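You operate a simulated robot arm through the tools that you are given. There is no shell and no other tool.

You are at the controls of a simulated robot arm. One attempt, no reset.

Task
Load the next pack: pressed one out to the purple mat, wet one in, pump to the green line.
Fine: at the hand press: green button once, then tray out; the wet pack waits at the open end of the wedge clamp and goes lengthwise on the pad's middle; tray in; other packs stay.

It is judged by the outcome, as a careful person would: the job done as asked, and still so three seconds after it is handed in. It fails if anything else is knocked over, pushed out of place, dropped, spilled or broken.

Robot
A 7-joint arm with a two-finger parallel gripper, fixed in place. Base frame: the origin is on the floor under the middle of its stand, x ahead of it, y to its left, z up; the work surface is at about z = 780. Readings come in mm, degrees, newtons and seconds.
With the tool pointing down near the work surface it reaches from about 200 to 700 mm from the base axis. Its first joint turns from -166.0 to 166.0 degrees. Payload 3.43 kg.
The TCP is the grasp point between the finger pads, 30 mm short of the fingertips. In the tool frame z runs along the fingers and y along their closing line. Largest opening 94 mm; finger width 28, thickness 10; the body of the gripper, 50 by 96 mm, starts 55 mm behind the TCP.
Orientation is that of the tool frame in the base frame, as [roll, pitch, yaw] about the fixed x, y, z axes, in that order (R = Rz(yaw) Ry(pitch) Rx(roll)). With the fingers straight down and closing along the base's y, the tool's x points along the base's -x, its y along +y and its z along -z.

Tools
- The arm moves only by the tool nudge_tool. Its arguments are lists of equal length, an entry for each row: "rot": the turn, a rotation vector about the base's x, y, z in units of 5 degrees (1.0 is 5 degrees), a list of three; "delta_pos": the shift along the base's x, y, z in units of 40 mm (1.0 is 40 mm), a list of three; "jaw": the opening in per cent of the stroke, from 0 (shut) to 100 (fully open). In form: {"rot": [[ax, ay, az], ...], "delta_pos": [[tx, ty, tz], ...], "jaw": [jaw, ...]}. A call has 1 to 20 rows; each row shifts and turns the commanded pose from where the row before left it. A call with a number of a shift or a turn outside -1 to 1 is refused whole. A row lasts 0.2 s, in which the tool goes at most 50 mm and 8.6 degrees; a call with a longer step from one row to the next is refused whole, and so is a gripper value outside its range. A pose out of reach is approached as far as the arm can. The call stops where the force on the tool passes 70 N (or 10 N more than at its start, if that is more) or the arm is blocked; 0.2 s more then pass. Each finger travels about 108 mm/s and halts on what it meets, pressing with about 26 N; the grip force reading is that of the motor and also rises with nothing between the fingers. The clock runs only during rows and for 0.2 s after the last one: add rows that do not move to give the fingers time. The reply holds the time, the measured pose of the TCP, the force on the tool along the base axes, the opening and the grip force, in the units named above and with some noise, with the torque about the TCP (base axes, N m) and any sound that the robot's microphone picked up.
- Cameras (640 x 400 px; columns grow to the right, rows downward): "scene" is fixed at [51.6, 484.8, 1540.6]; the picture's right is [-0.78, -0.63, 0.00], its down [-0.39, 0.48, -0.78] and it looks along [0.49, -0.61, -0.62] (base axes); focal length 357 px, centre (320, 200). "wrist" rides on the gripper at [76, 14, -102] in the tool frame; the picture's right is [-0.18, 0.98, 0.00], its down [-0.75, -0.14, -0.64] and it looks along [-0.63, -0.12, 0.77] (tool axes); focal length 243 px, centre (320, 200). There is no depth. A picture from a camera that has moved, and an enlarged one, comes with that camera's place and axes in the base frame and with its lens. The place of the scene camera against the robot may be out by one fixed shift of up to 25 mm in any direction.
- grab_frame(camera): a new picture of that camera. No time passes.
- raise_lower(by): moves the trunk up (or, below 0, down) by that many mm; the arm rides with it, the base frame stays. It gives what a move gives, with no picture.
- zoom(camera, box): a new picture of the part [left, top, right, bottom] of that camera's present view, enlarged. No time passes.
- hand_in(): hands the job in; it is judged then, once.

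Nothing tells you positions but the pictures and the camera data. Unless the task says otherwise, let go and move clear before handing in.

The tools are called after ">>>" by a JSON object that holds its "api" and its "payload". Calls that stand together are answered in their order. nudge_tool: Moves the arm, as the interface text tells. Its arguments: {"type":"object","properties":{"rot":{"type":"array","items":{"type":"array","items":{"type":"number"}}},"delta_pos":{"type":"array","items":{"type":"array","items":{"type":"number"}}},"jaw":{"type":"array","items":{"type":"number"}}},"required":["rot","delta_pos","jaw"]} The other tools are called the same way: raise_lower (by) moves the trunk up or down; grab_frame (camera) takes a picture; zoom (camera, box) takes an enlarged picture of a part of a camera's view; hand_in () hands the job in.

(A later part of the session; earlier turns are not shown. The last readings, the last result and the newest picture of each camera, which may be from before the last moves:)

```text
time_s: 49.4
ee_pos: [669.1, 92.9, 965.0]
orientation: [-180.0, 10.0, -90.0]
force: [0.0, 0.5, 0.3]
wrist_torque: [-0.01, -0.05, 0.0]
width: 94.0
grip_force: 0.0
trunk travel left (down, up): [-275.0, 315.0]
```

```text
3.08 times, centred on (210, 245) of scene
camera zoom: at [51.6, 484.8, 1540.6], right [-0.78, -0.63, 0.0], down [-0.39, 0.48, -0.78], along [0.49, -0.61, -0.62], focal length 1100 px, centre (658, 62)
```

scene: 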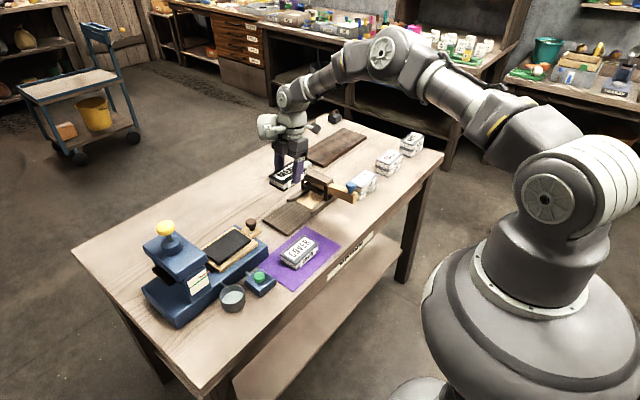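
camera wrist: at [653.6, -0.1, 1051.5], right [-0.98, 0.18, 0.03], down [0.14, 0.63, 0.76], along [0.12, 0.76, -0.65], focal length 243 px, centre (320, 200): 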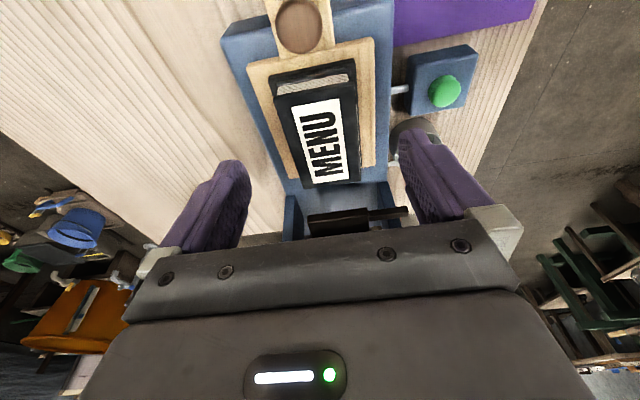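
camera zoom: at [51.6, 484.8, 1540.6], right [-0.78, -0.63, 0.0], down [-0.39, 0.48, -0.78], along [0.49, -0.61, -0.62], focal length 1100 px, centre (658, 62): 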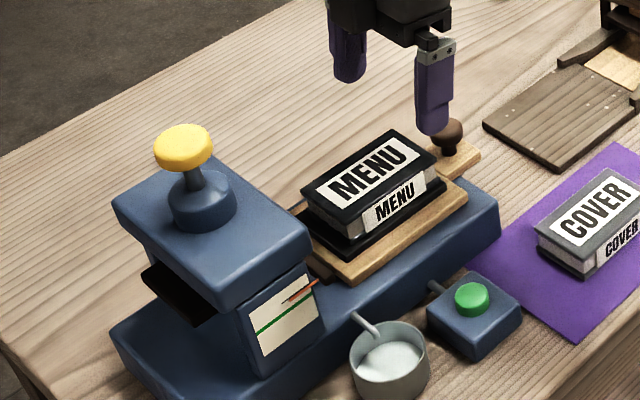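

MENU is on the pad. I'll zoom to verify that it is centred and straight.

>>> {"api": "zoom", "payload": {"camera": "wrist", "box": [230, 20, 400, 200]}}

>>> {"api": "zoom", "payload": {"camera": "scene", "box": [190, 210, 260, 280]}}

```text
2.22 times, centred on (315, 110) of wrist
camera zoom: at [653.6, -0.1, 1051.5], right [-0.98, 0.18, 0.03], down [0.14, 0.63, 0.76], along [0.12, 0.76, -0.65], focal length 539 px, centre (331, 400)
```

zoom: 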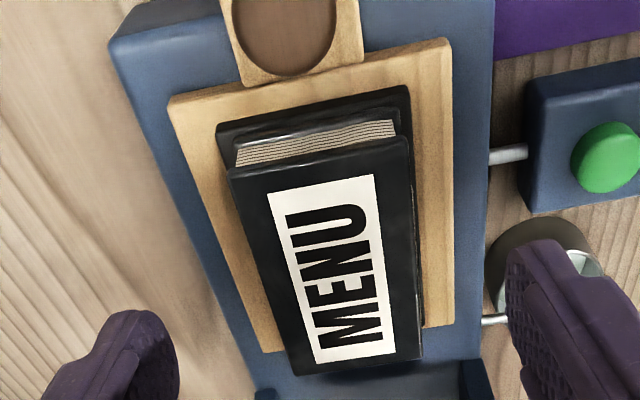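

```text
5.71 times, centred on (225, 245) of scene
camera zoom: at [51.6, 484.8, 1540.6], right [-0.78, -0.63, 0.0], down [-0.39, 0.48, -0.78], along [0.49, -0.61, -0.62], focal length 2042 px, centre (863, -57)
```

zoom: 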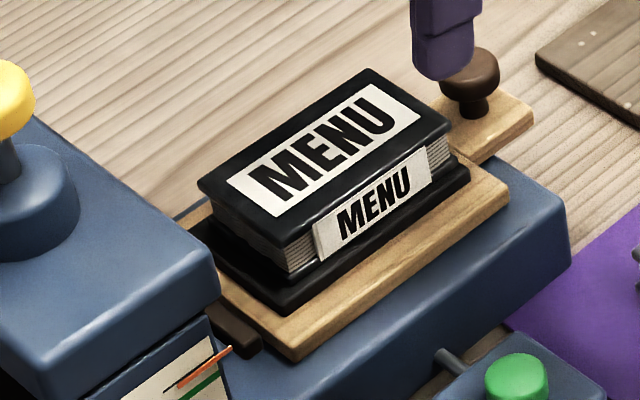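

MENU is centred: pack centre ≈(668,132), tray centre ≈(668,131.5), straight along y. Next I'll tilt to 25° again and go back to the tray tab to push the tray in.

>>> {"api": "nudge_tool", "payload": {"rot": [[1, 0, 0], [1, 0, 0], [1, 0, 0], [0, 0, 0]], "delta_pos": [[0.02, -0.85, 0.25], [0.02, -0.85, 0.25], [0, -0.85, 0], [0, 0, 0]], "jaw": [80, 66, 66, 66]}}

>>> {"api": "zoom", "payload": {"camera": "wrist", "box": [220, 30, 420, 240]}}

```text
time_s: 50.4
ee_pos: [667.5, -9.0, 981.5]
orientation: [179.9, 25.1, -90.0]
force: [0.2, -0.1, 0.2]
wrist_torque: [0.03, 0.02, 0.0]
width: 62.1
grip_force: 0.0
trunk travel left (down, up): [-275.0, 315.0]
```

```text
1.90 times, centred on (320, 135) of wrist
camera zoom: at [652.6, -121.0, 1042.0], right [-0.98, 0.17, 0.08], down [0.14, 0.41, 0.9], along [0.12, 0.9, -0.43], focal length 462 px, centre (320, 324)
```

zoom: 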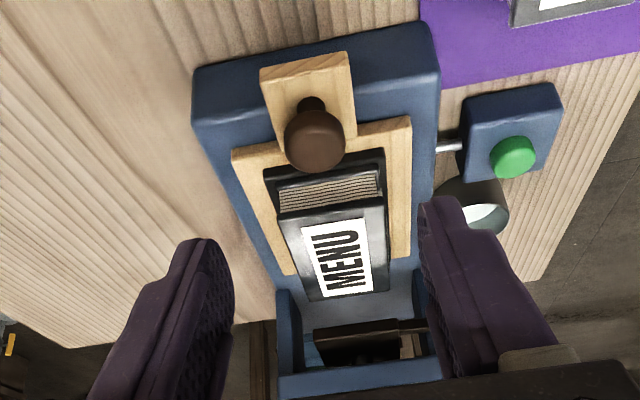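

The tab and knob are in line. I'll descend along the tool axis toward the tab.

>>> {"api": "nudge_tool", "payload": {"rot": [[0, 0, 0], [0, 0, 0], [0, 0, 0], [0, 0, 0]], "delta_pos": [[0.03, 0, -0.4], [0, 0.4, -0.9], [0, 0.4, -0.9], [0, 0, 0]], "jaw": [66, 66, 66, 66]}}

>>> {"api": "zoom", "payload": {"camera": "wrist", "box": [210, 80, 430, 240]}}

```text
time_s: 51.4
ee_pos: [670.4, 22.7, 893.7]
orientation: [180.0, 25.0, -90.0]
force: [0.4, -0.9, -0.5]
wrist_torque: [-0.01, -0.01, 0.0]
width: 62.1
grip_force: 0.0
trunk travel left (down, up): [-275.0, 315.0]
```

```text
2.50 times, centred on (320, 160) of wrist
camera zoom: at [655.3, -89.4, 952.8], right [-0.98, 0.17, 0.08], down [0.14, 0.41, 0.9], along [0.12, 0.9, -0.43], focal length 606 px, centre (320, 300)
```

zoom: 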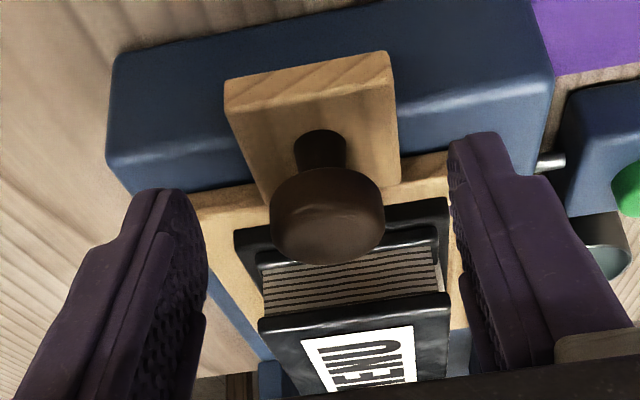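

Clear on both sides. I'll finish the approach and grip the tab.

>>> {"api": "nudge_tool", "payload": {"rot": [[0, 0, 0], [0, 0, 0], [0, 0, 0], [0, 0, 0], [0, 0, 0], [0, 0, 0]], "delta_pos": [[0, 0.14, -0.33], [0, 0.14, -0.33], [0, 0, 0], [0, 0, 0], [0, 0, 0], [0, 0, 0]], "jaw": [66, 66, 66, 45, 15, 15]}}

>>> {"api": "zoom", "payload": {"camera": "wrist", "box": [210, 80, 430, 240]}}

>>> {"api": "zoom", "payload": {"camera": "scene", "box": [140, 170, 290, 310]}}

```text
time_s: 52.8
ee_pos: [669.3, 35.7, 867.9]
orientation: [179.9, 25.0, -89.9]
force: [-9.5, 0.3, -3.8]
wrist_torque: [0.07, 0.51, 0.02]
width: 43.8
grip_force: 44.9
trunk travel left (down, up): [-275.0, 315.0]
```

```text
2.50 times, centred on (320, 160) of wrist
camera zoom: at [655.3, -77.0, 926.6], right [-0.98, 0.17, 0.08], down [0.14, 0.41, 0.9], along [0.12, 0.9, -0.43], focal length 606 px, centre (320, 300)
```

zoom: 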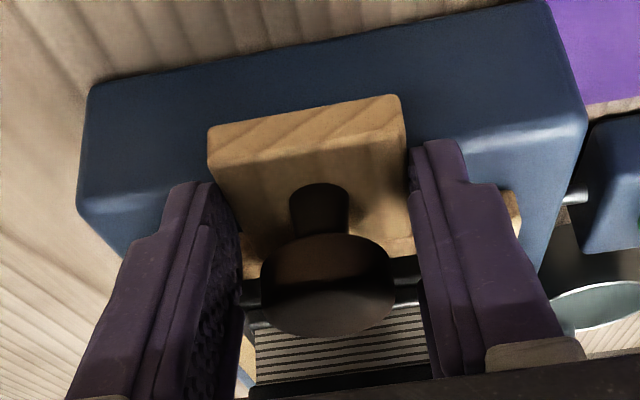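

```text
2.86 times, centred on (215, 240) of scene
camera zoom: at [51.6, 484.8, 1540.6], right [-0.78, -0.63, 0.0], down [-0.39, 0.48, -0.78], along [0.49, -0.61, -0.62], focal length 1021 px, centre (620, 86)
```

zoom: 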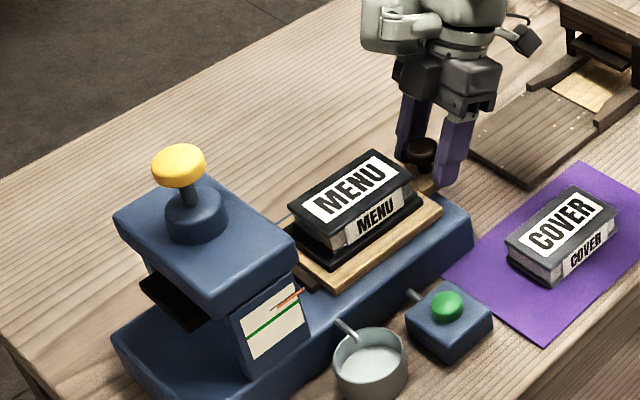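

The tab is held. I'll correct x slightly and push the tray in slowly, watching the pack pass under the platen.

>>> {"api": "nudge_tool", "payload": {"rot": [[0, 0, 0], [0, 0, 0], [0, 0, 0], [0, 0, 0], [0, 0, 0], [0, 0, 0]], "delta_pos": [[-0.04, 0, 0], [0, 0.15, 0], [0, 0.2, 0], [0, 0.2, 0], [0, 0.2, 0], [0, 0.2, 0]], "jaw": [15, 15, 15, 15, 15, 15]}}

>>> {"api": "zoom", "payload": {"camera": "scene", "box": [140, 190, 270, 310]}}

>>> {"api": "grab_frame", "payload": {"camera": "wrist"}}

```text
time_s: 54.2
ee_pos: [670.2, 73.5, 867.5]
orientation: [180.0, 25.1, -90.1]
force: [-0.2, 0.8, -12.4]
wrist_torque: [-1.06, 0.22, -0.36]
width: 43.8
grip_force: 45.6
trunk travel left (down, up): [-275.0, 315.0]
```

```text
3.33 times, centred on (205, 250) of scene
camera zoom: at [51.6, 484.8, 1540.6], right [-0.78, -0.63, 0.0], down [-0.39, 0.48, -0.78], along [0.49, -0.61, -0.62], focal length 1191 px, centre (703, 33)
```

zoom: 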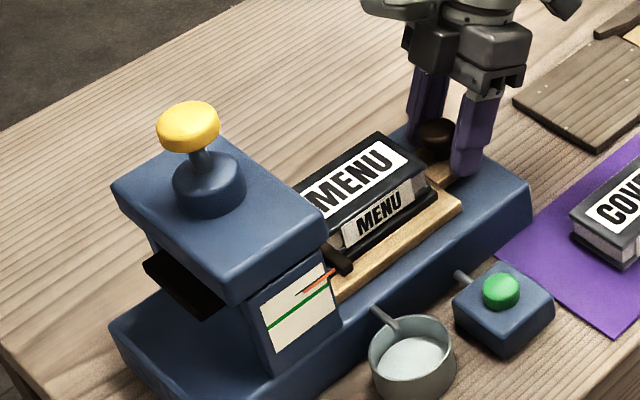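

```text
taken
camera wrist: at [655.1, -38.7, 926.7], right [-0.98, 0.17, 0.08], down [0.14, 0.41, 0.9], along [0.12, 0.9, -0.43], focal length 243 px, centre (320, 200)
```

wrist: 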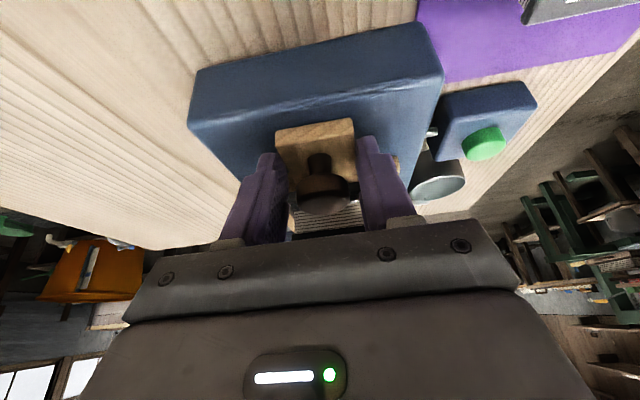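

The tray slides in smoothly. I'll relax the slight upward pull and continue.

>>> {"api": "nudge_tool", "payload": {"rot": [[0, 0, 0], [0, 0, 0], [0, 0, 0], [0, 0, 0], [0, 0, 0]], "delta_pos": [[0, 0, -0.03], [0, 0.2, 0], [0, 0.2, 0], [0, 0.2, 0], [0, 0.2, 0]], "jaw": [15, 15, 15, 15, 15]}}

>>> {"api": "zoom", "payload": {"camera": "scene", "box": [140, 190, 270, 310]}}

>>> {"api": "zoom", "payload": {"camera": "wrist", "box": [230, 100, 410, 240]}}

```text
time_s: 55.4
ee_pos: [669.9, 105.2, 866.7]
orientation: [180.0, 25.0, -90.0]
force: [-1.1, 0.8, -6.3]
wrist_torque: [-0.15, -0.42, 0.02]
width: 43.7
grip_force: 45.0
trunk travel left (down, up): [-275.0, 315.0]
```

```text
3.33 times, centred on (205, 250) of scene
camera zoom: at [51.6, 484.8, 1540.6], right [-0.78, -0.63, 0.0], down [-0.39, 0.48, -0.78], along [0.49, -0.61, -0.62], focal length 1191 px, centre (703, 33)
```

zoom: 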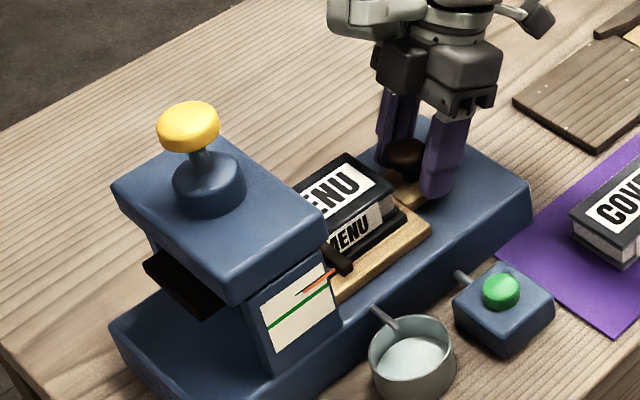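

```text
2.86 times, centred on (320, 170) of wrist
camera zoom: at [655.1, -7.1, 926.6], right [-0.98, 0.17, 0.08], down [0.14, 0.41, 0.9], along [0.12, 0.9, -0.43], focal length 693 px, centre (320, 286)
```

zoom: 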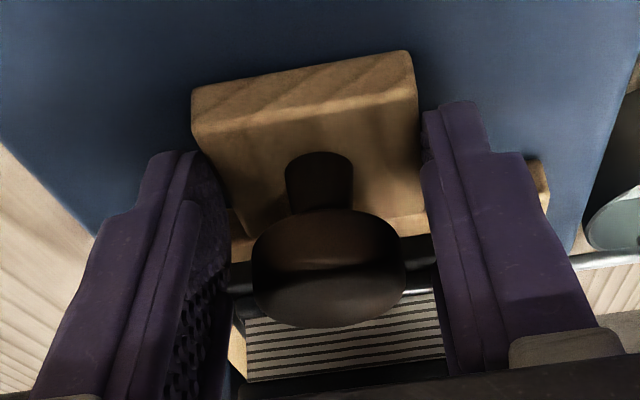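

The pack is passing beneath the head freely. Continuing inward.

>>> {"api": "nudge_tool", "payload": {"rot": [[0, 0, 0], [0, 0, 0], [0, 0, 0], [0, 0, 0], [0, 0, 0], [0, 0, 0]], "delta_pos": [[0, 0.2, 0], [0, 0.2, 0], [0, 0.2, 0], [0, 0.2, 0], [0, 0.2, 0], [0, 0.2, 0]], "jaw": [15, 15, 15, 15, 15, 15]}}

>>> {"api": "zoom", "payload": {"camera": "scene", "box": [140, 190, 270, 310]}}

```text
time_s: 56.8
ee_pos: [669.8, 152.5, 867.8]
orientation: [-180.0, 25.0, -90.0]
force: [5.5, 1.0, -4.4]
wrist_torque: [-0.21, -0.21, -0.13]
width: 43.9
grip_force: 44.9
trunk travel left (down, up): [-275.0, 315.0]
```

```text
3.33 times, centred on (205, 250) of scene
camera zoom: at [51.6, 484.8, 1540.6], right [-0.78, -0.63, 0.0], down [-0.39, 0.48, -0.78], along [0.49, -0.61, -0.62], focal length 1191 px, centre (703, 33)
```

zoom: 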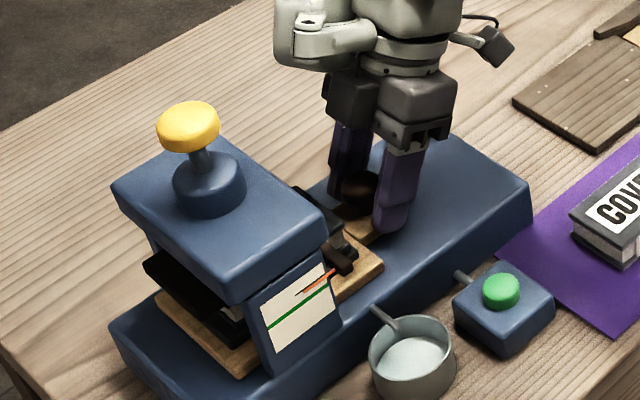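

About 16 mm of travel remains. I'll finish in small steps until the inner stop.

>>> {"api": "nudge_tool", "payload": {"rot": [[0, 0, 0], [0, 0, 0], [0, 0, 0], [0, 0, 0], [0, 0, 0]], "delta_pos": [[-0.02, 0.12, 0], [-0.02, 0.12, 0], [0, 0.1, 0], [0, 0.07, 0], [0, 0, 0]], "jaw": [15, 15, 15, 15, 15]}}

>>> {"api": "zoom", "payload": {"camera": "scene", "box": [140, 190, 270, 310]}}

```text
time_s: 58.0
ee_pos: [670.0, 169.9, 866.9]
orientation: [-179.9, 25.1, -90.1]
force: [18.2, 0.3, 4.7]
wrist_torque: [-0.81, -0.46, -0.28]
width: 43.5
grip_force: 44.7
trunk travel left (down, up): [-275.0, 315.0]
```

```text
3.33 times, centred on (205, 250) of scene
camera zoom: at [51.6, 484.8, 1540.6], right [-0.78, -0.63, 0.0], down [-0.39, 0.48, -0.78], along [0.49, -0.61, -0.62], focal length 1191 px, centre (703, 33)
```

zoom: 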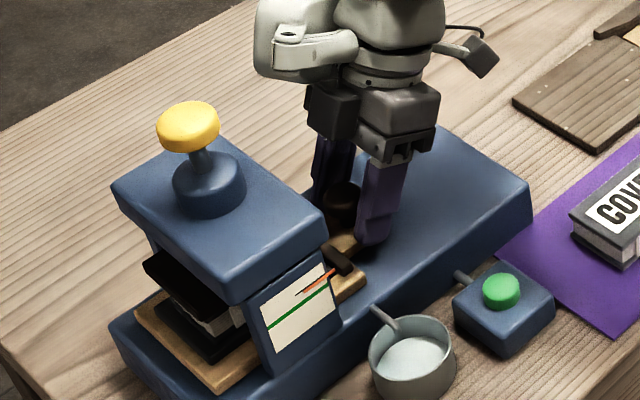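

No inner stop felt yet. I'll undo the x offset and creep in further.

>>> {"api": "nudge_tool", "payload": {"rot": [[0, 0, 0], [0, 0, 0], [0, 0, 0]], "delta_pos": [[0.05, 0, 0], [0, 0.05, 0], [0, 0, 0]], "jaw": [15, 15, 15]}}

>>> {"api": "nudge_tool", "payload": {"rot": [[0, 0, 0], [0, 0, 0]], "delta_pos": [[0, 0.05, 0], [0, 0, 0]], "jaw": [15, 15]}}

```text
time_s: 58.8
ee_pos: [670.0, 169.9, 867.2]
orientation: [180.0, 25.0, -90.0]
force: [9.5, -4.6, 8.0]
wrist_torque: [-0.05, -0.06, 0.11]
width: 43.8
grip_force: 44.7
trunk travel left (down, up): [-275.0, 315.0]
```

```text
time_s: 59.4
ee_pos: [669.5, 169.8, 867.4]
orientation: [-179.8, 24.9, -90.1]
force: [6.4, -13.1, 9.0]
wrist_torque: [0.02, -0.02, 0.33]
width: 43.9
grip_force: 44.8
trunk travel left (down, up): [-275.0, 315.0]
```

The force shows the tray is against its inner stop, at the same place as at the start. I'll relax, open and back away along the tool axis.

>>> {"api": "nudge_tool", "payload": {"rot": [[0, 0, 0], [0, 0, 0], [0, 0, 0], [0, 0, 0], [0, 0, 0], [0, 0, 0], [0, 0, 0]], "delta_pos": [[0, -0.07, 0.02], [0, 0, 0], [0, 0, 0], [0, -0.3, 0.65], [0, -0.4, 0.9], [0, -0.4, 0.9], [0, -0.3, 0.7]], "jaw": [15, 66, 66, 66, 66, 66, 66]}}

>>> {"api": "grab_frame", "payload": {"camera": "wrist"}}

>>> {"api": "zoom", "payload": {"camera": "scene", "box": [130, 190, 290, 320]}}

>>> {"api": "zoom", "payload": {"camera": "wrist", "box": [220, 50, 420, 250]}}

```text
time_s: 61.0
ee_pos: [669.7, 114.5, 994.8]
orientation: [-180.0, 25.0, -90.1]
force: [0.1, 0.2, 0.3]
wrist_torque: [0.0, -0.02, -0.01]
width: 62.1
grip_force: 0.2
trunk travel left (down, up): [-275.0, 315.0]
```

```text
taken
camera wrist: at [654.7, 2.6, 1054.3], right [-0.98, 0.17, 0.08], down [0.14, 0.41, 0.9], along [0.12, 0.9, -0.43], focal length 243 px, centre (320, 200)
```

wrist: 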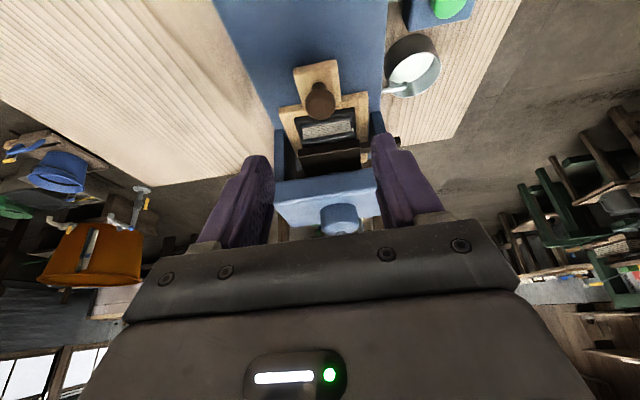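

```text
3.08 times, centred on (210, 255) of scene
camera zoom: at [51.6, 484.8, 1540.6], right [-0.78, -0.63, 0.0], down [-0.39, 0.48, -0.78], along [0.49, -0.61, -0.62], focal length 1100 px, centre (658, 31)
```

zoom: 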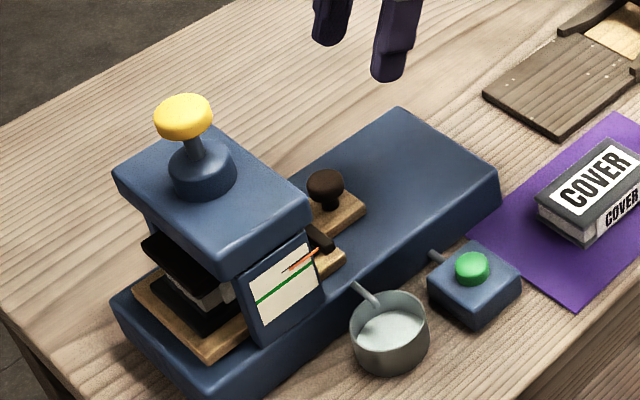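

```text
2.00 times, centred on (320, 150) of wrist
camera zoom: at [654.7, 2.6, 1054.3], right [-0.98, 0.17, 0.08], down [0.14, 0.41, 0.9], along [0.12, 0.9, -0.43], focal length 485 px, centre (320, 300)
```

zoom: 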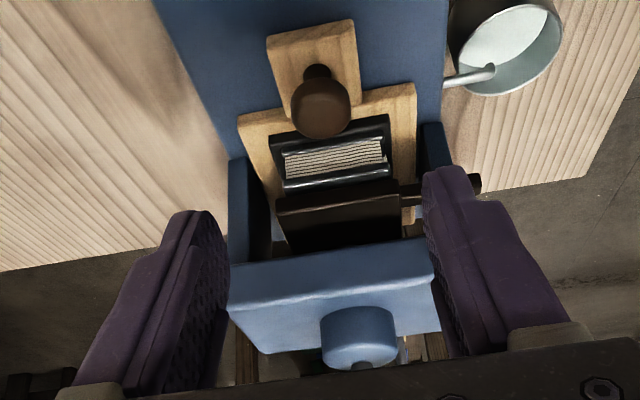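

The tray is in with MENU under the platen; the pointer is still up at the release mark. Now I'll move above the yellow pump knob for a look.

>>> {"api": "nudge_tool", "payload": {"rot": [[-1, 0, 0], [-1, 0, 0], [-1, 0, 0], [-1, 0, 0], [-1, 0, 0], [0, 0, 0], [0, 0, 0]], "delta_pos": [[0, 0.3, 0.9], [0, 0.3, 0.9], [0, 0.3, 0.9], [0, 0.3, 0.9], [0, 0.3, 0.9], [0, 0.8, 0], [0, 0.5, 0]], "jaw": [100, 100, 100, 100, 100, 100, 100]}}

>>> {"api": "grab_frame", "payload": {"camera": "wrist"}}

>>> {"api": "grab_frame", "payload": {"camera": "scene"}}

```text
time_s: 62.6
ee_pos: [670.0, 228.8, 1174.0]
orientation: [-180.0, -0.1, -90.0]
force: [-0.3, 0.3, 0.2]
wrist_torque: [-0.02, -0.03, -0.01]
width: 93.8
grip_force: 0.0
trunk travel left (down, up): [-275.0, 315.0]
```

```text
taken
camera wrist: at [654.6, 151.8, 1274.7], right [-0.98, 0.18, 0.0], down [0.14, 0.75, 0.64], along [0.12, 0.63, -0.77], focal length 243 px, centre (320, 200)
```

wrist: 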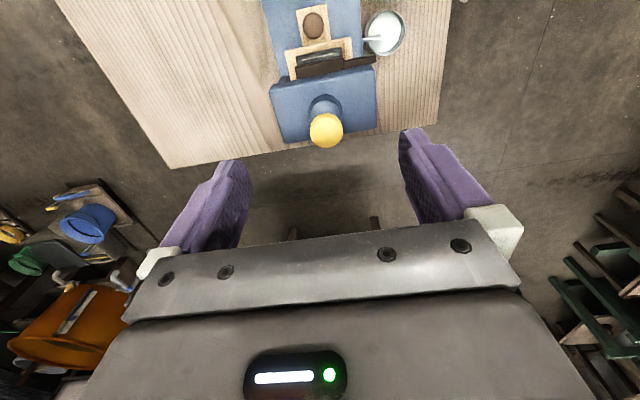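

```text
taken
```

scene: 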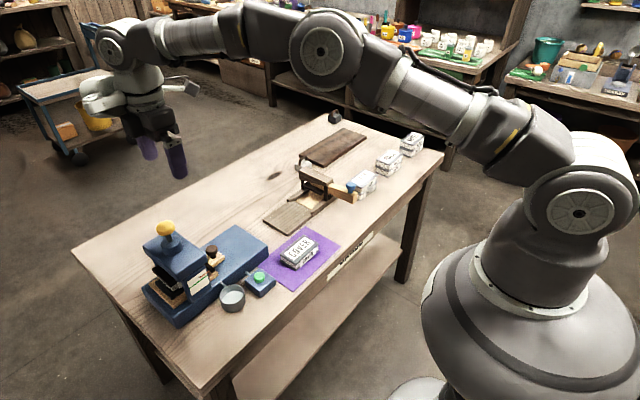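

The yellow knob is in clear view. I'll zoom to fix its position.

>>> {"api": "zoom", "payload": {"camera": "wrist", "box": [250, 50, 400, 160]}}

>>> {"api": "zoom", "payload": {"camera": "scene", "box": [140, 210, 230, 310]}}

```text
3.64 times, centred on (325, 105) of wrist
camera zoom: at [654.6, 151.8, 1274.7], right [-0.98, 0.18, 0.0], down [0.14, 0.75, 0.64], along [0.12, 0.63, -0.77], focal length 882 px, centre (302, 546)
```

zoom: 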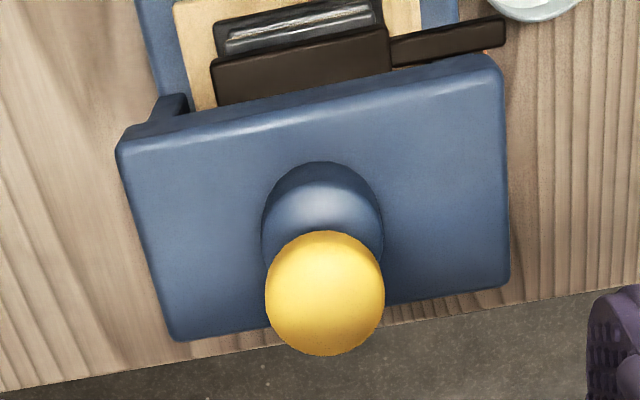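

```text
4.00 times, centred on (185, 260) of scene
camera zoom: at [51.6, 484.8, 1540.6], right [-0.78, -0.63, 0.0], down [-0.39, 0.48, -0.78], along [0.49, -0.61, -0.62], focal length 1430 px, centre (860, -40)
```

zoom: 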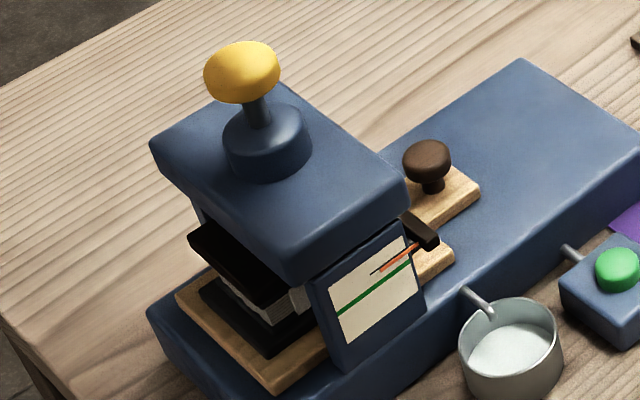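

I'll shift the camera back along −y to triangulate the knob's height.

>>> {"api": "nudge_tool", "payload": {"rot": [[0, 0, 0], [0, 0, 0], [0, 0, 0]], "delta_pos": [[0, -1, 0], [0, -1, 0], [0, 0, 0]], "jaw": [100, 100, 100]}}

>>> {"api": "zoom", "payload": {"camera": "wrist", "box": [240, 80, 400, 220]}}

```text
time_s: 63.4
ee_pos: [669.1, 149.3, 1173.7]
orientation: [180.0, 0.0, -90.0]
force: [0.0, -0.2, 0.5]
wrist_torque: [0.0, -0.02, 0.0]
width: 93.9
grip_force: 0.2
trunk travel left (down, up): [-275.0, 315.0]
```

```text
2.86 times, centred on (320, 150) of wrist
camera zoom: at [654.2, 72.3, 1276.2], right [-0.98, 0.18, 0.0], down [0.14, 0.75, 0.64], along [0.12, 0.63, -0.77], focal length 693 px, centre (320, 343)
```

zoom: 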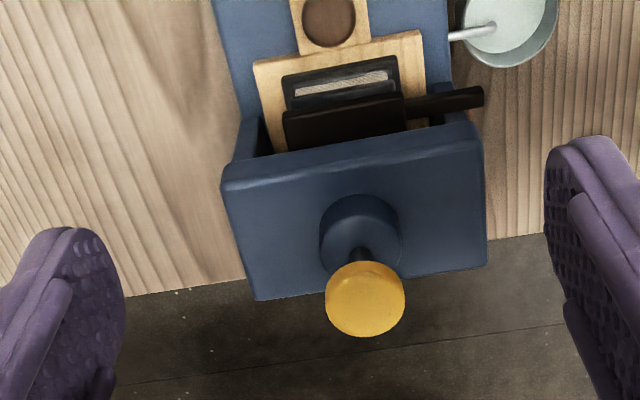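

The knob top is about (668.5,268,1015), some 38 mm across. I'll close the fingers, go over it and lower to just above.

>>> {"api": "nudge_tool", "payload": {"rot": [[0, 0, 0], [0, 0, 0], [0, 0, 0], [0, 0, 0], [0, 0, 0], [0, 0, 0], [0, 0, 0]], "delta_pos": [[0, 0.99, 0], [0, 0.99, 0], [0, 0.99, 0], [0, 0, -0.95], [0, 0, -0.95], [0, 0, -0.6], [0, 0, 0]], "jaw": [60, 30, 0, 0, 0, 0, 0]}}

>>> {"api": "grab_frame", "payload": {"camera": "wrist"}}

>>> {"api": "zoom", "payload": {"camera": "scene", "box": [90, 120, 260, 310]}}

```text
time_s: 65.0
ee_pos: [668.8, 263.8, 1074.1]
orientation: [180.0, 0.0, -90.0]
force: [0.0, 0.2, -0.3]
wrist_torque: [0.01, -0.02, -0.03]
width: 0.2
grip_force: 25.8
trunk travel left (down, up): [-275.0, 315.0]
```

```text
taken
camera wrist: at [654.6, 188.1, 1175.7], right [-0.98, 0.18, 0.0], down [0.14, 0.75, 0.64], along [0.12, 0.63, -0.77], focal length 243 px, centre (320, 200)
```

wrist: 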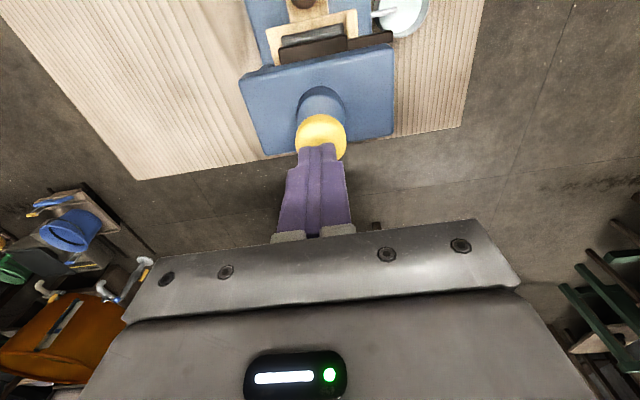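

```text
2.11 times, centred on (175, 215) of scene
camera zoom: at [51.6, 484.8, 1540.6], right [-0.78, -0.63, 0.0], down [-0.39, 0.48, -0.78], along [0.49, -0.61, -0.62], focal length 752 px, centre (625, 168)
```

zoom: 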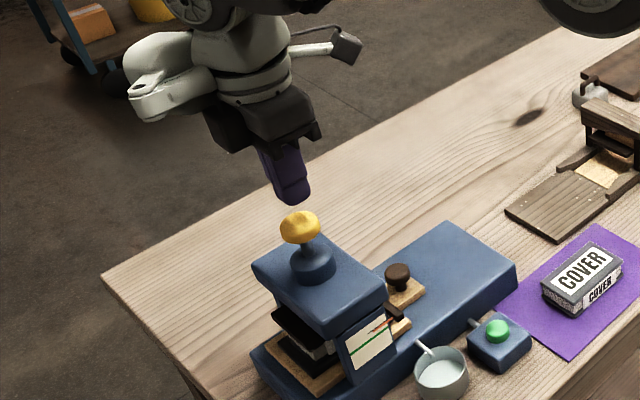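

I'll re-read the pose to see whether reach is limiting and zoom on the fingertip/knob alignment.

>>> {"api": "nudge_tool", "payload": {"rot": [[0, 0, 0]], "delta_pos": [[0, 0, 0]], "jaw": [0]}}

>>> {"api": "zoom", "payload": {"camera": "wrist", "box": [260, 80, 380, 180]}}

>>> {"api": "zoom", "payload": {"camera": "scene", "box": [145, 155, 205, 235]}}

```text
time_s: 65.4
ee_pos: [669.0, 264.5, 1074.0]
orientation: [-179.9, -0.1, -89.9]
force: [0.5, -0.1, -0.3]
wrist_torque: [0.0, 0.03, -0.01]
width: 0.1
grip_force: 25.8
trunk travel left (down, up): [-275.0, 315.0]
```

```text
4.00 times, centred on (320, 130) of wrist
camera zoom: at [654.7, 188.1, 1175.9], right [-0.98, 0.18, 0.0], down [0.14, 0.75, 0.64], along [0.12, 0.63, -0.77], focal length 970 px, centre (320, 480)
```

zoom: 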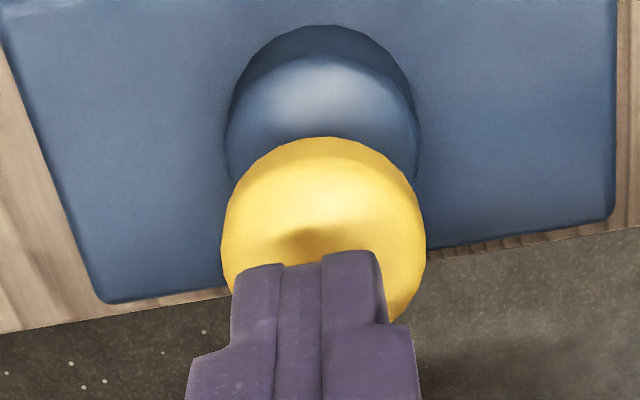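

```text
5.00 times, centred on (175, 195) of scene
camera zoom: at [51.6, 484.8, 1540.6], right [-0.78, -0.63, 0.0], down [-0.39, 0.48, -0.78], along [0.49, -0.61, -0.62], focal length 1787 px, centre (1045, 225)
```

zoom: 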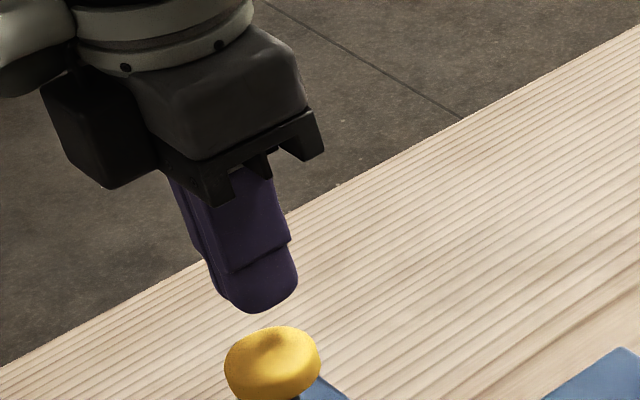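

The fingertips are over the knob's centre within a few mm. I'll descend to touch it, then push gently.

>>> {"api": "nudge_tool", "payload": {"rot": [[0, 0, 0], [0, 0, 0], [0, 0, 0]], "delta_pos": [[0, 0.05, -0.5], [0, 0, -0.1], [0, 0, 0]], "jaw": [0, 0, 0]}}

>>> {"api": "nudge_tool", "payload": {"rot": [[0, 0, 0], [0, 0, 0], [0, 0, 0]], "delta_pos": [[0, 0, -0.1], [0, 0, -0.1], [0, 0, 0]], "jaw": [0, 0, 0]}}

>>> {"api": "zoom", "payload": {"camera": "scene", "box": [130, 190, 240, 310]}}

```text
time_s: 66.2
ee_pos: [669.1, 266.6, 1050.6]
orientation: [180.0, 0.0, -90.0]
force: [0.4, -0.7, 0.7]
wrist_torque: [0.04, 0.02, -0.05]
width: 0.3
grip_force: 26.2
trunk travel left (down, up): [-275.0, 315.0]
```

```text
time_s: 67.0
ee_pos: [669.9, 267.1, 1042.1]
orientation: [-179.9, 0.1, -90.1]
force: [-0.4, -1.0, 2.4]
wrist_torque: [0.01, -0.01, 0.01]
width: 0.0
grip_force: 26.0
trunk travel left (down, up): [-275.0, 315.0]
```

```text
3.33 times, centred on (185, 250) of scene
camera zoom: at [51.6, 484.8, 1540.6], right [-0.78, -0.63, 0.0], down [-0.39, 0.48, -0.78], along [0.49, -0.61, -0.62], focal length 1191 px, centre (770, 33)
```

zoom: 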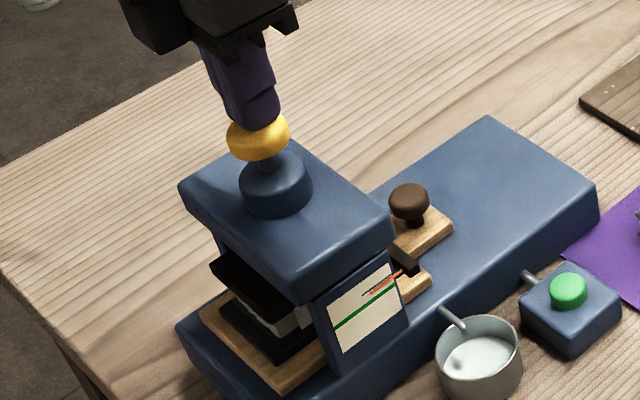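

The knob is touched and gives softly (2.4 N). I'll push further down in measured steps and listen.

>>> {"api": "nudge_tool", "payload": {"rot": [[0, 0, 0], [0, 0, 0], [0, 0, 0]], "delta_pos": [[0, 0, -0.1], [0, 0, -0.1], [0, 0, 0]], "jaw": [0, 0, 0]}}

>>> {"api": "zoom", "payload": {"camera": "scene", "box": [130, 190, 240, 310]}}

```text
time_s: 67.8
ee_pos: [669.3, 267.1, 1034.5]
orientation: [180.0, 0.1, -89.9]
force: [1.1, 0.8, 4.1]
wrist_torque: [-0.03, -0.05, 0.0]
width: 0.0
grip_force: 25.7
trunk travel left (down, up): [-275.0, 315.0]
```

```text
3.33 times, centred on (185, 250) of scene
camera zoom: at [51.6, 484.8, 1540.6], right [-0.78, -0.63, 0.0], down [-0.39, 0.48, -0.78], along [0.49, -0.61, -0.62], focal length 1191 px, centre (770, 33)
```

zoom: 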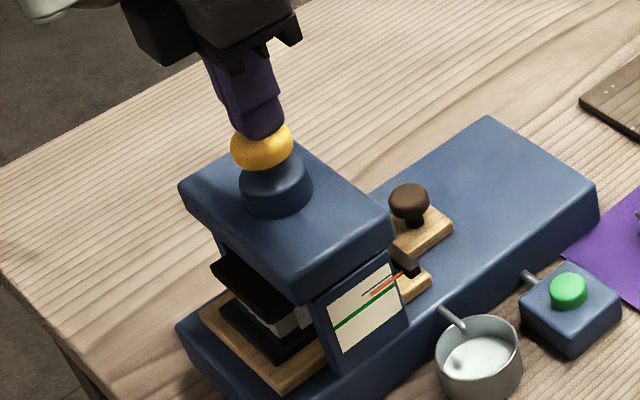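

The knob is going down. Let me check the gauge in detail.

>>> {"api": "zoom", "payload": {"camera": "scene", "box": [180, 250, 220, 285]}}

>>> {"api": "nudge_tool", "payload": {"rot": [[0, 0, 0], [0, 0, 0], [0, 0, 0]], "delta_pos": [[0, 0, -0.1], [0, 0, -0.1], [0, 0, 0]], "jaw": [0, 0, 0]}}

>>> {"api": "zoom", "payload": {"camera": "scene", "box": [180, 250, 220, 285]}}

```text
11.43 times, centred on (200, 268) of scene
camera zoom: at [51.6, 484.8, 1540.6], right [-0.78, -0.63, 0.0], down [-0.39, 0.48, -0.78], along [0.49, -0.61, -0.62], focal length 4084 px, centre (1691, -571)
```

zoom: 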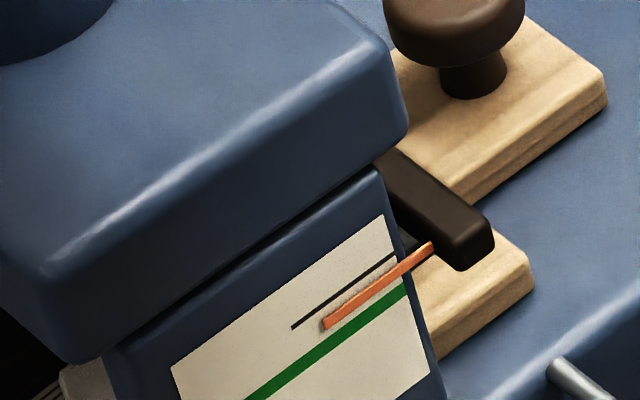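

```text
time_s: 68.6
ee_pos: [669.4, 266.5, 1027.4]
orientation: [-179.7, 0.0, -89.9]
force: [5.5, 0.0, 11.5]
wrist_torque: [0.02, -0.14, 0.03]
width: 0.0
grip_force: 26.5
trunk travel left (down, up): [-275.0, 315.0]
```

```text
11.43 times, centred on (200, 268) of scene
camera zoom: at [51.6, 484.8, 1540.6], right [-0.78, -0.63, 0.0], down [-0.39, 0.48, -0.78], along [0.49, -0.61, -0.62], focal length 4084 px, centre (1691, -571)
```

zoom: 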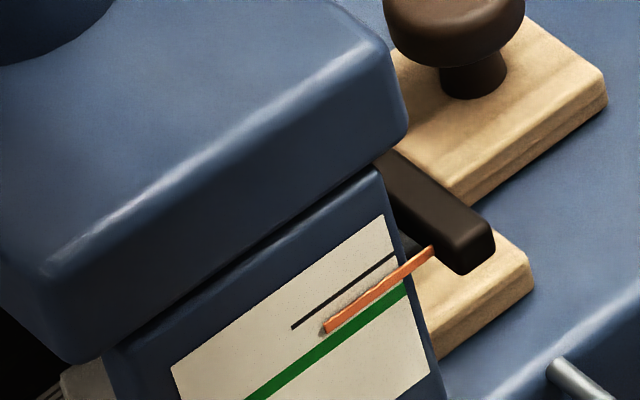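

The pointer has moved toward the green line as I push. I'll continue in smaller steps, watching it.

>>> {"api": "nudge_tool", "payload": {"rot": [[0, 0, 0], [0, 0, 0]], "delta_pos": [[0, 0, -0.08], [0, 0, 0]], "jaw": [0, 0]}}

>>> {"api": "zoom", "payload": {"camera": "scene", "box": [180, 250, 220, 285]}}

>>> {"api": "zoom", "payload": {"camera": "scene", "box": [130, 190, 240, 310]}}

```text
time_s: 69.2
ee_pos: [669.1, 267.6, 1025.9]
orientation: [-179.7, 0.0, -89.9]
force: [8.6, 1.5, 29.4]
wrist_torque: [0.05, -0.25, -0.03]
width: 0.2
grip_force: 25.9
trunk travel left (down, up): [-275.0, 315.0]
```

```text
11.43 times, centred on (200, 268) of scene
camera zoom: at [51.6, 484.8, 1540.6], right [-0.78, -0.63, 0.0], down [-0.39, 0.48, -0.78], along [0.49, -0.61, -0.62], focal length 4084 px, centre (1691, -571)
```

zoom: 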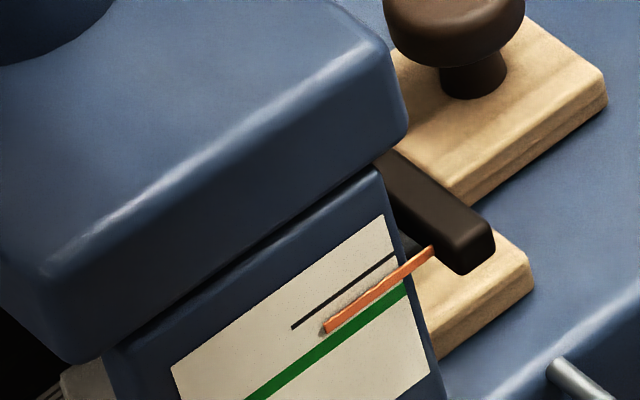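

```text
3.33 times, centred on (185, 250) of scene
camera zoom: at [51.6, 484.8, 1540.6], right [-0.78, -0.63, 0.0], down [-0.39, 0.48, -0.78], along [0.49, -0.61, -0.62], focal length 1191 px, centre (770, 33)
```

zoom: 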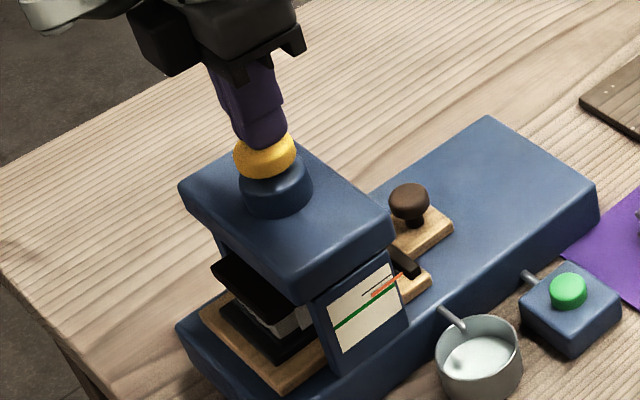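

The knob reached the bottom of its stroke (29 N) and the pointer moved about half-way to the green line. I'll let the knob rise and look again.

>>> {"api": "nudge_tool", "payload": {"rot": [[0, 0, 0], [0, 0, 0], [0, 0, 0], [0, 0, 0]], "delta_pos": [[0, 0, 0.2], [0, 0, 0.3], [0, 0, 0.2], [0, 0, 0]], "jaw": [0, 0, 0, 0]}}

>>> {"api": "zoom", "payload": {"camera": "scene", "box": [180, 250, 220, 285]}}

>>> {"api": "zoom", "payload": {"camera": "scene", "box": [130, 190, 240, 310]}}

```text
time_s: 70.2
ee_pos: [668.5, 268.2, 1049.7]
orientation: [179.8, 0.0, -90.1]
force: [-0.5, -1.0, -0.2]
wrist_torque: [-0.01, -0.04, 0.02]
width: 0.0
grip_force: 25.7
trunk travel left (down, up): [-275.0, 315.0]
```

```text
11.43 times, centred on (200, 268) of scene
camera zoom: at [51.6, 484.8, 1540.6], right [-0.78, -0.63, 0.0], down [-0.39, 0.48, -0.78], along [0.49, -0.61, -0.62], focal length 4084 px, centre (1691, -571)
```

zoom: 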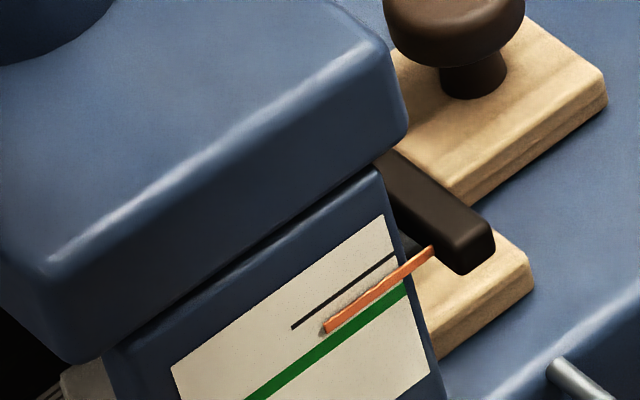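

```text
3.33 times, centred on (185, 250) of scene
camera zoom: at [51.6, 484.8, 1540.6], right [-0.78, -0.63, 0.0], down [-0.39, 0.48, -0.78], along [0.49, -0.61, -0.62], focal length 1191 px, centre (770, 33)
```

zoom: 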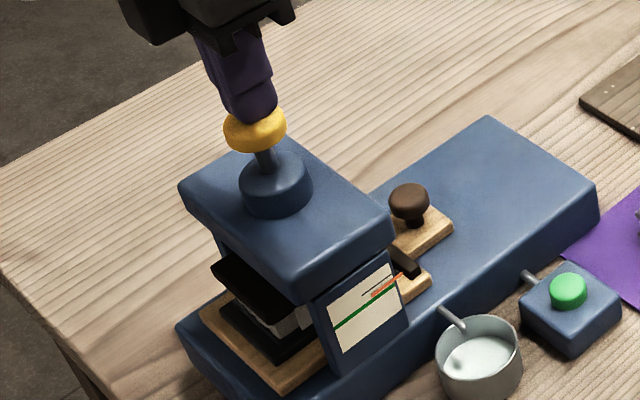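

The knob sprang back and the pointer held about half-way between the release mark and green. I'll begin a second stroke in small steps, checking the gauge.

>>> {"api": "nudge_tool", "payload": {"rot": [[0, 0, 0], [0, 0, 0], [0, 0, 0]], "delta_pos": [[0, 0, -0.18], [0, 0, -0.15], [0, 0, 0]], "jaw": [0, 0, 0]}}

>>> {"api": "zoom", "payload": {"camera": "scene", "box": [180, 250, 220, 285]}}

```text
time_s: 71.0
ee_pos: [669.6, 266.2, 1037.9]
orientation: [-180.0, 0.0, -90.0]
force: [1.1, 2.0, 3.0]
wrist_torque: [0.06, -0.06, 0.01]
width: 0.0
grip_force: 26.0
trunk travel left (down, up): [-275.0, 315.0]
```

```text
11.43 times, centred on (200, 268) of scene
camera zoom: at [51.6, 484.8, 1540.6], right [-0.78, -0.63, 0.0], down [-0.39, 0.48, -0.78], along [0.49, -0.61, -0.62], focal length 4084 px, centre (1691, -571)
```

zoom: 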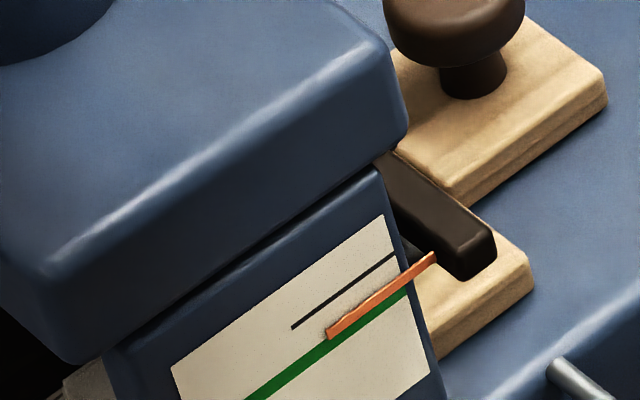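

The pointer is creeping toward green as the knob goes down. A bit further.

>>> {"api": "nudge_tool", "payload": {"rot": [[0, 0, 0], [0, 0, 0]], "delta_pos": [[0, 0, -0.1], [0, 0, 0]], "jaw": [0, 0]}}

>>> {"api": "zoom", "payload": {"camera": "scene", "box": [180, 250, 220, 285]}}

```text
time_s: 71.6
ee_pos: [669.7, 266.3, 1033.7]
orientation: [180.0, 0.1, -90.1]
force: [0.8, 1.3, 3.6]
wrist_torque: [0.04, -0.05, -0.03]
width: 0.1
grip_force: 25.6
trunk travel left (down, up): [-275.0, 315.0]
```

```text
11.43 times, centred on (200, 268) of scene
camera zoom: at [51.6, 484.8, 1540.6], right [-0.78, -0.63, 0.0], down [-0.39, 0.48, -0.78], along [0.49, -0.61, -0.62], focal length 4084 px, centre (1691, -571)
```

zoom: 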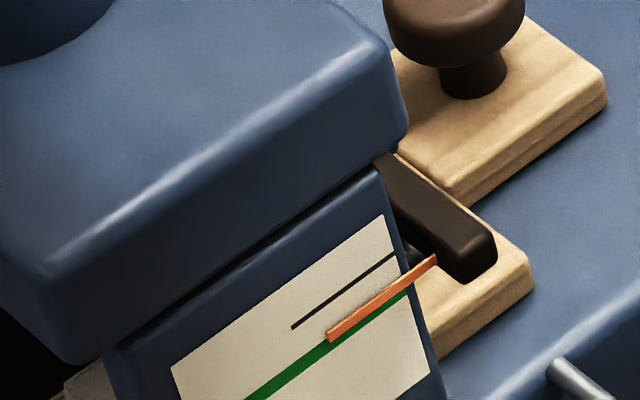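

Nearly on the line. I'll zoom tighter on the gauge for an exact comparison.

>>> {"api": "zoom", "payload": {"camera": "scene", "box": [192, 264, 220, 284]}}

>>> {"api": "zoom", "payload": {"camera": "scene", "box": [180, 240, 240, 310]}}

```text
16.00 times, centred on (206, 274) of scene
camera zoom: at [51.6, 484.8, 1540.6], right [-0.78, -0.63, 0.0], down [-0.39, 0.48, -0.78], along [0.49, -0.61, -0.62], focal length 5718 px, centre (2144, -984)
```

zoom: 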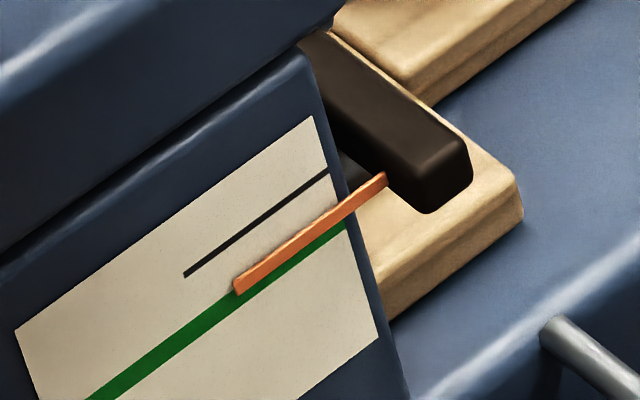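

```text
5.71 times, centred on (210, 275) of scene
camera zoom: at [51.6, 484.8, 1540.6], right [-0.78, -0.63, 0.0], down [-0.39, 0.48, -0.78], along [0.49, -0.61, -0.62], focal length 2042 px, centre (949, -229)
```

zoom: 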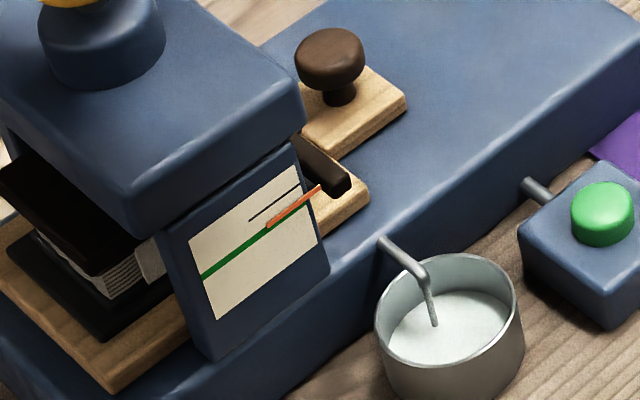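

A little remains, matching the rest of this stroke; water is draining into the cup. I'll continue down in small steps.

>>> {"api": "nudge_tool", "payload": {"rot": [[0, 0, 0], [0, 0, 0]], "delta_pos": [[0, 0, -0.09], [0, 0, 0]], "jaw": [0, 0]}}

>>> {"api": "zoom", "payload": {"camera": "scene", "box": [192, 264, 220, 284]}}

>>> {"api": "nudge_tool", "payload": {"rot": [[0, 0, 0], [0, 0, 0]], "delta_pos": [[0, 0, -0.06], [0, 0, 0]], "jaw": [0, 0]}}

>>> {"api": "zoom", "payload": {"camera": "scene", "box": [192, 264, 220, 284]}}

```text
time_s: 72.2
ee_pos: [669.8, 267.9, 1029.1]
orientation: [180.0, 0.0, -89.9]
force: [1.2, 0.6, 5.4]
wrist_torque: [0.04, -0.01, -0.04]
width: 0.0
grip_force: 25.6
trunk travel left (down, up): [-275.0, 315.0]
```

```text
16.00 times, centred on (206, 274) of scene
camera zoom: at [51.6, 484.8, 1540.6], right [-0.78, -0.63, 0.0], down [-0.39, 0.48, -0.78], along [0.49, -0.61, -0.62], focal length 5718 px, centre (2144, -984)
```

zoom: 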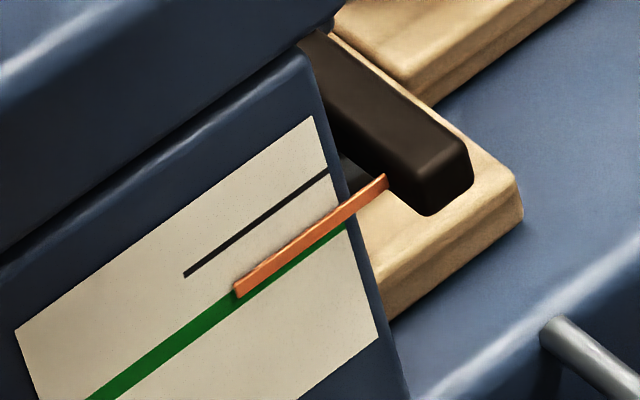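

```text
time_s: 72.8
ee_pos: [669.8, 265.9, 1028.4]
orientation: [179.9, 0.0, -90.0]
force: [-0.6, -0.7, 6.4]
wrist_torque: [-0.01, 0.0, -0.03]
width: 0.2
grip_force: 26.4
trunk travel left (down, up): [-275.0, 315.0]
```

```text
16.00 times, centred on (206, 274) of scene
camera zoom: at [51.6, 484.8, 1540.6], right [-0.78, -0.63, 0.0], down [-0.39, 0.48, -0.78], along [0.49, -0.61, -0.62], focal length 5718 px, centre (2144, -984)
```

zoom: 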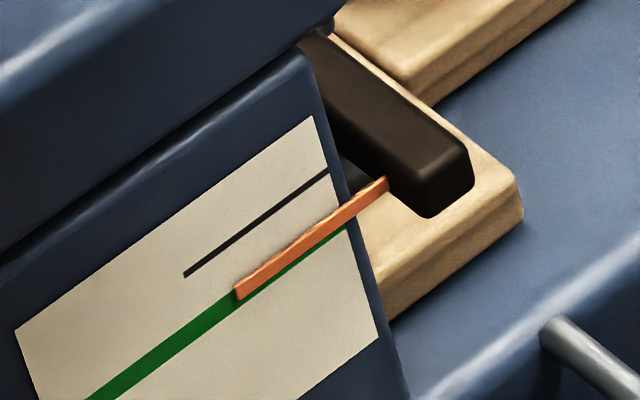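

Almost exactly on the line; just a sliver of green shows below. One more small step.

>>> {"api": "nudge_tool", "payload": {"rot": [[0, 0, 0], [0, 0, 0]], "delta_pos": [[0, 0, -0.05], [0, 0, 0]], "jaw": [0, 0]}}

>>> {"api": "zoom", "payload": {"camera": "scene", "box": [192, 264, 220, 284]}}

```text
time_s: 73.4
ee_pos: [669.3, 266.2, 1026.4]
orientation: [-179.9, 0.1, -89.9]
force: [2.0, -1.0, 13.8]
wrist_torque: [0.01, -0.04, 0.08]
width: 0.1
grip_force: 26.0
trunk travel left (down, up): [-275.0, 315.0]
```

```text
16.00 times, centred on (206, 274) of scene
camera zoom: at [51.6, 484.8, 1540.6], right [-0.78, -0.63, 0.0], down [-0.39, 0.48, -0.78], along [0.49, -0.61, -0.62], focal length 5718 px, centre (2144, -984)
```

zoom: 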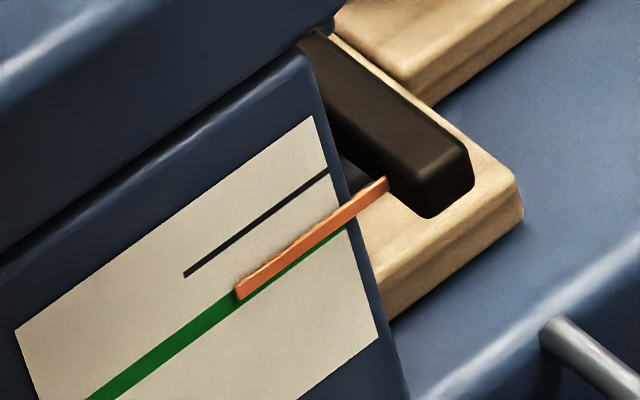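

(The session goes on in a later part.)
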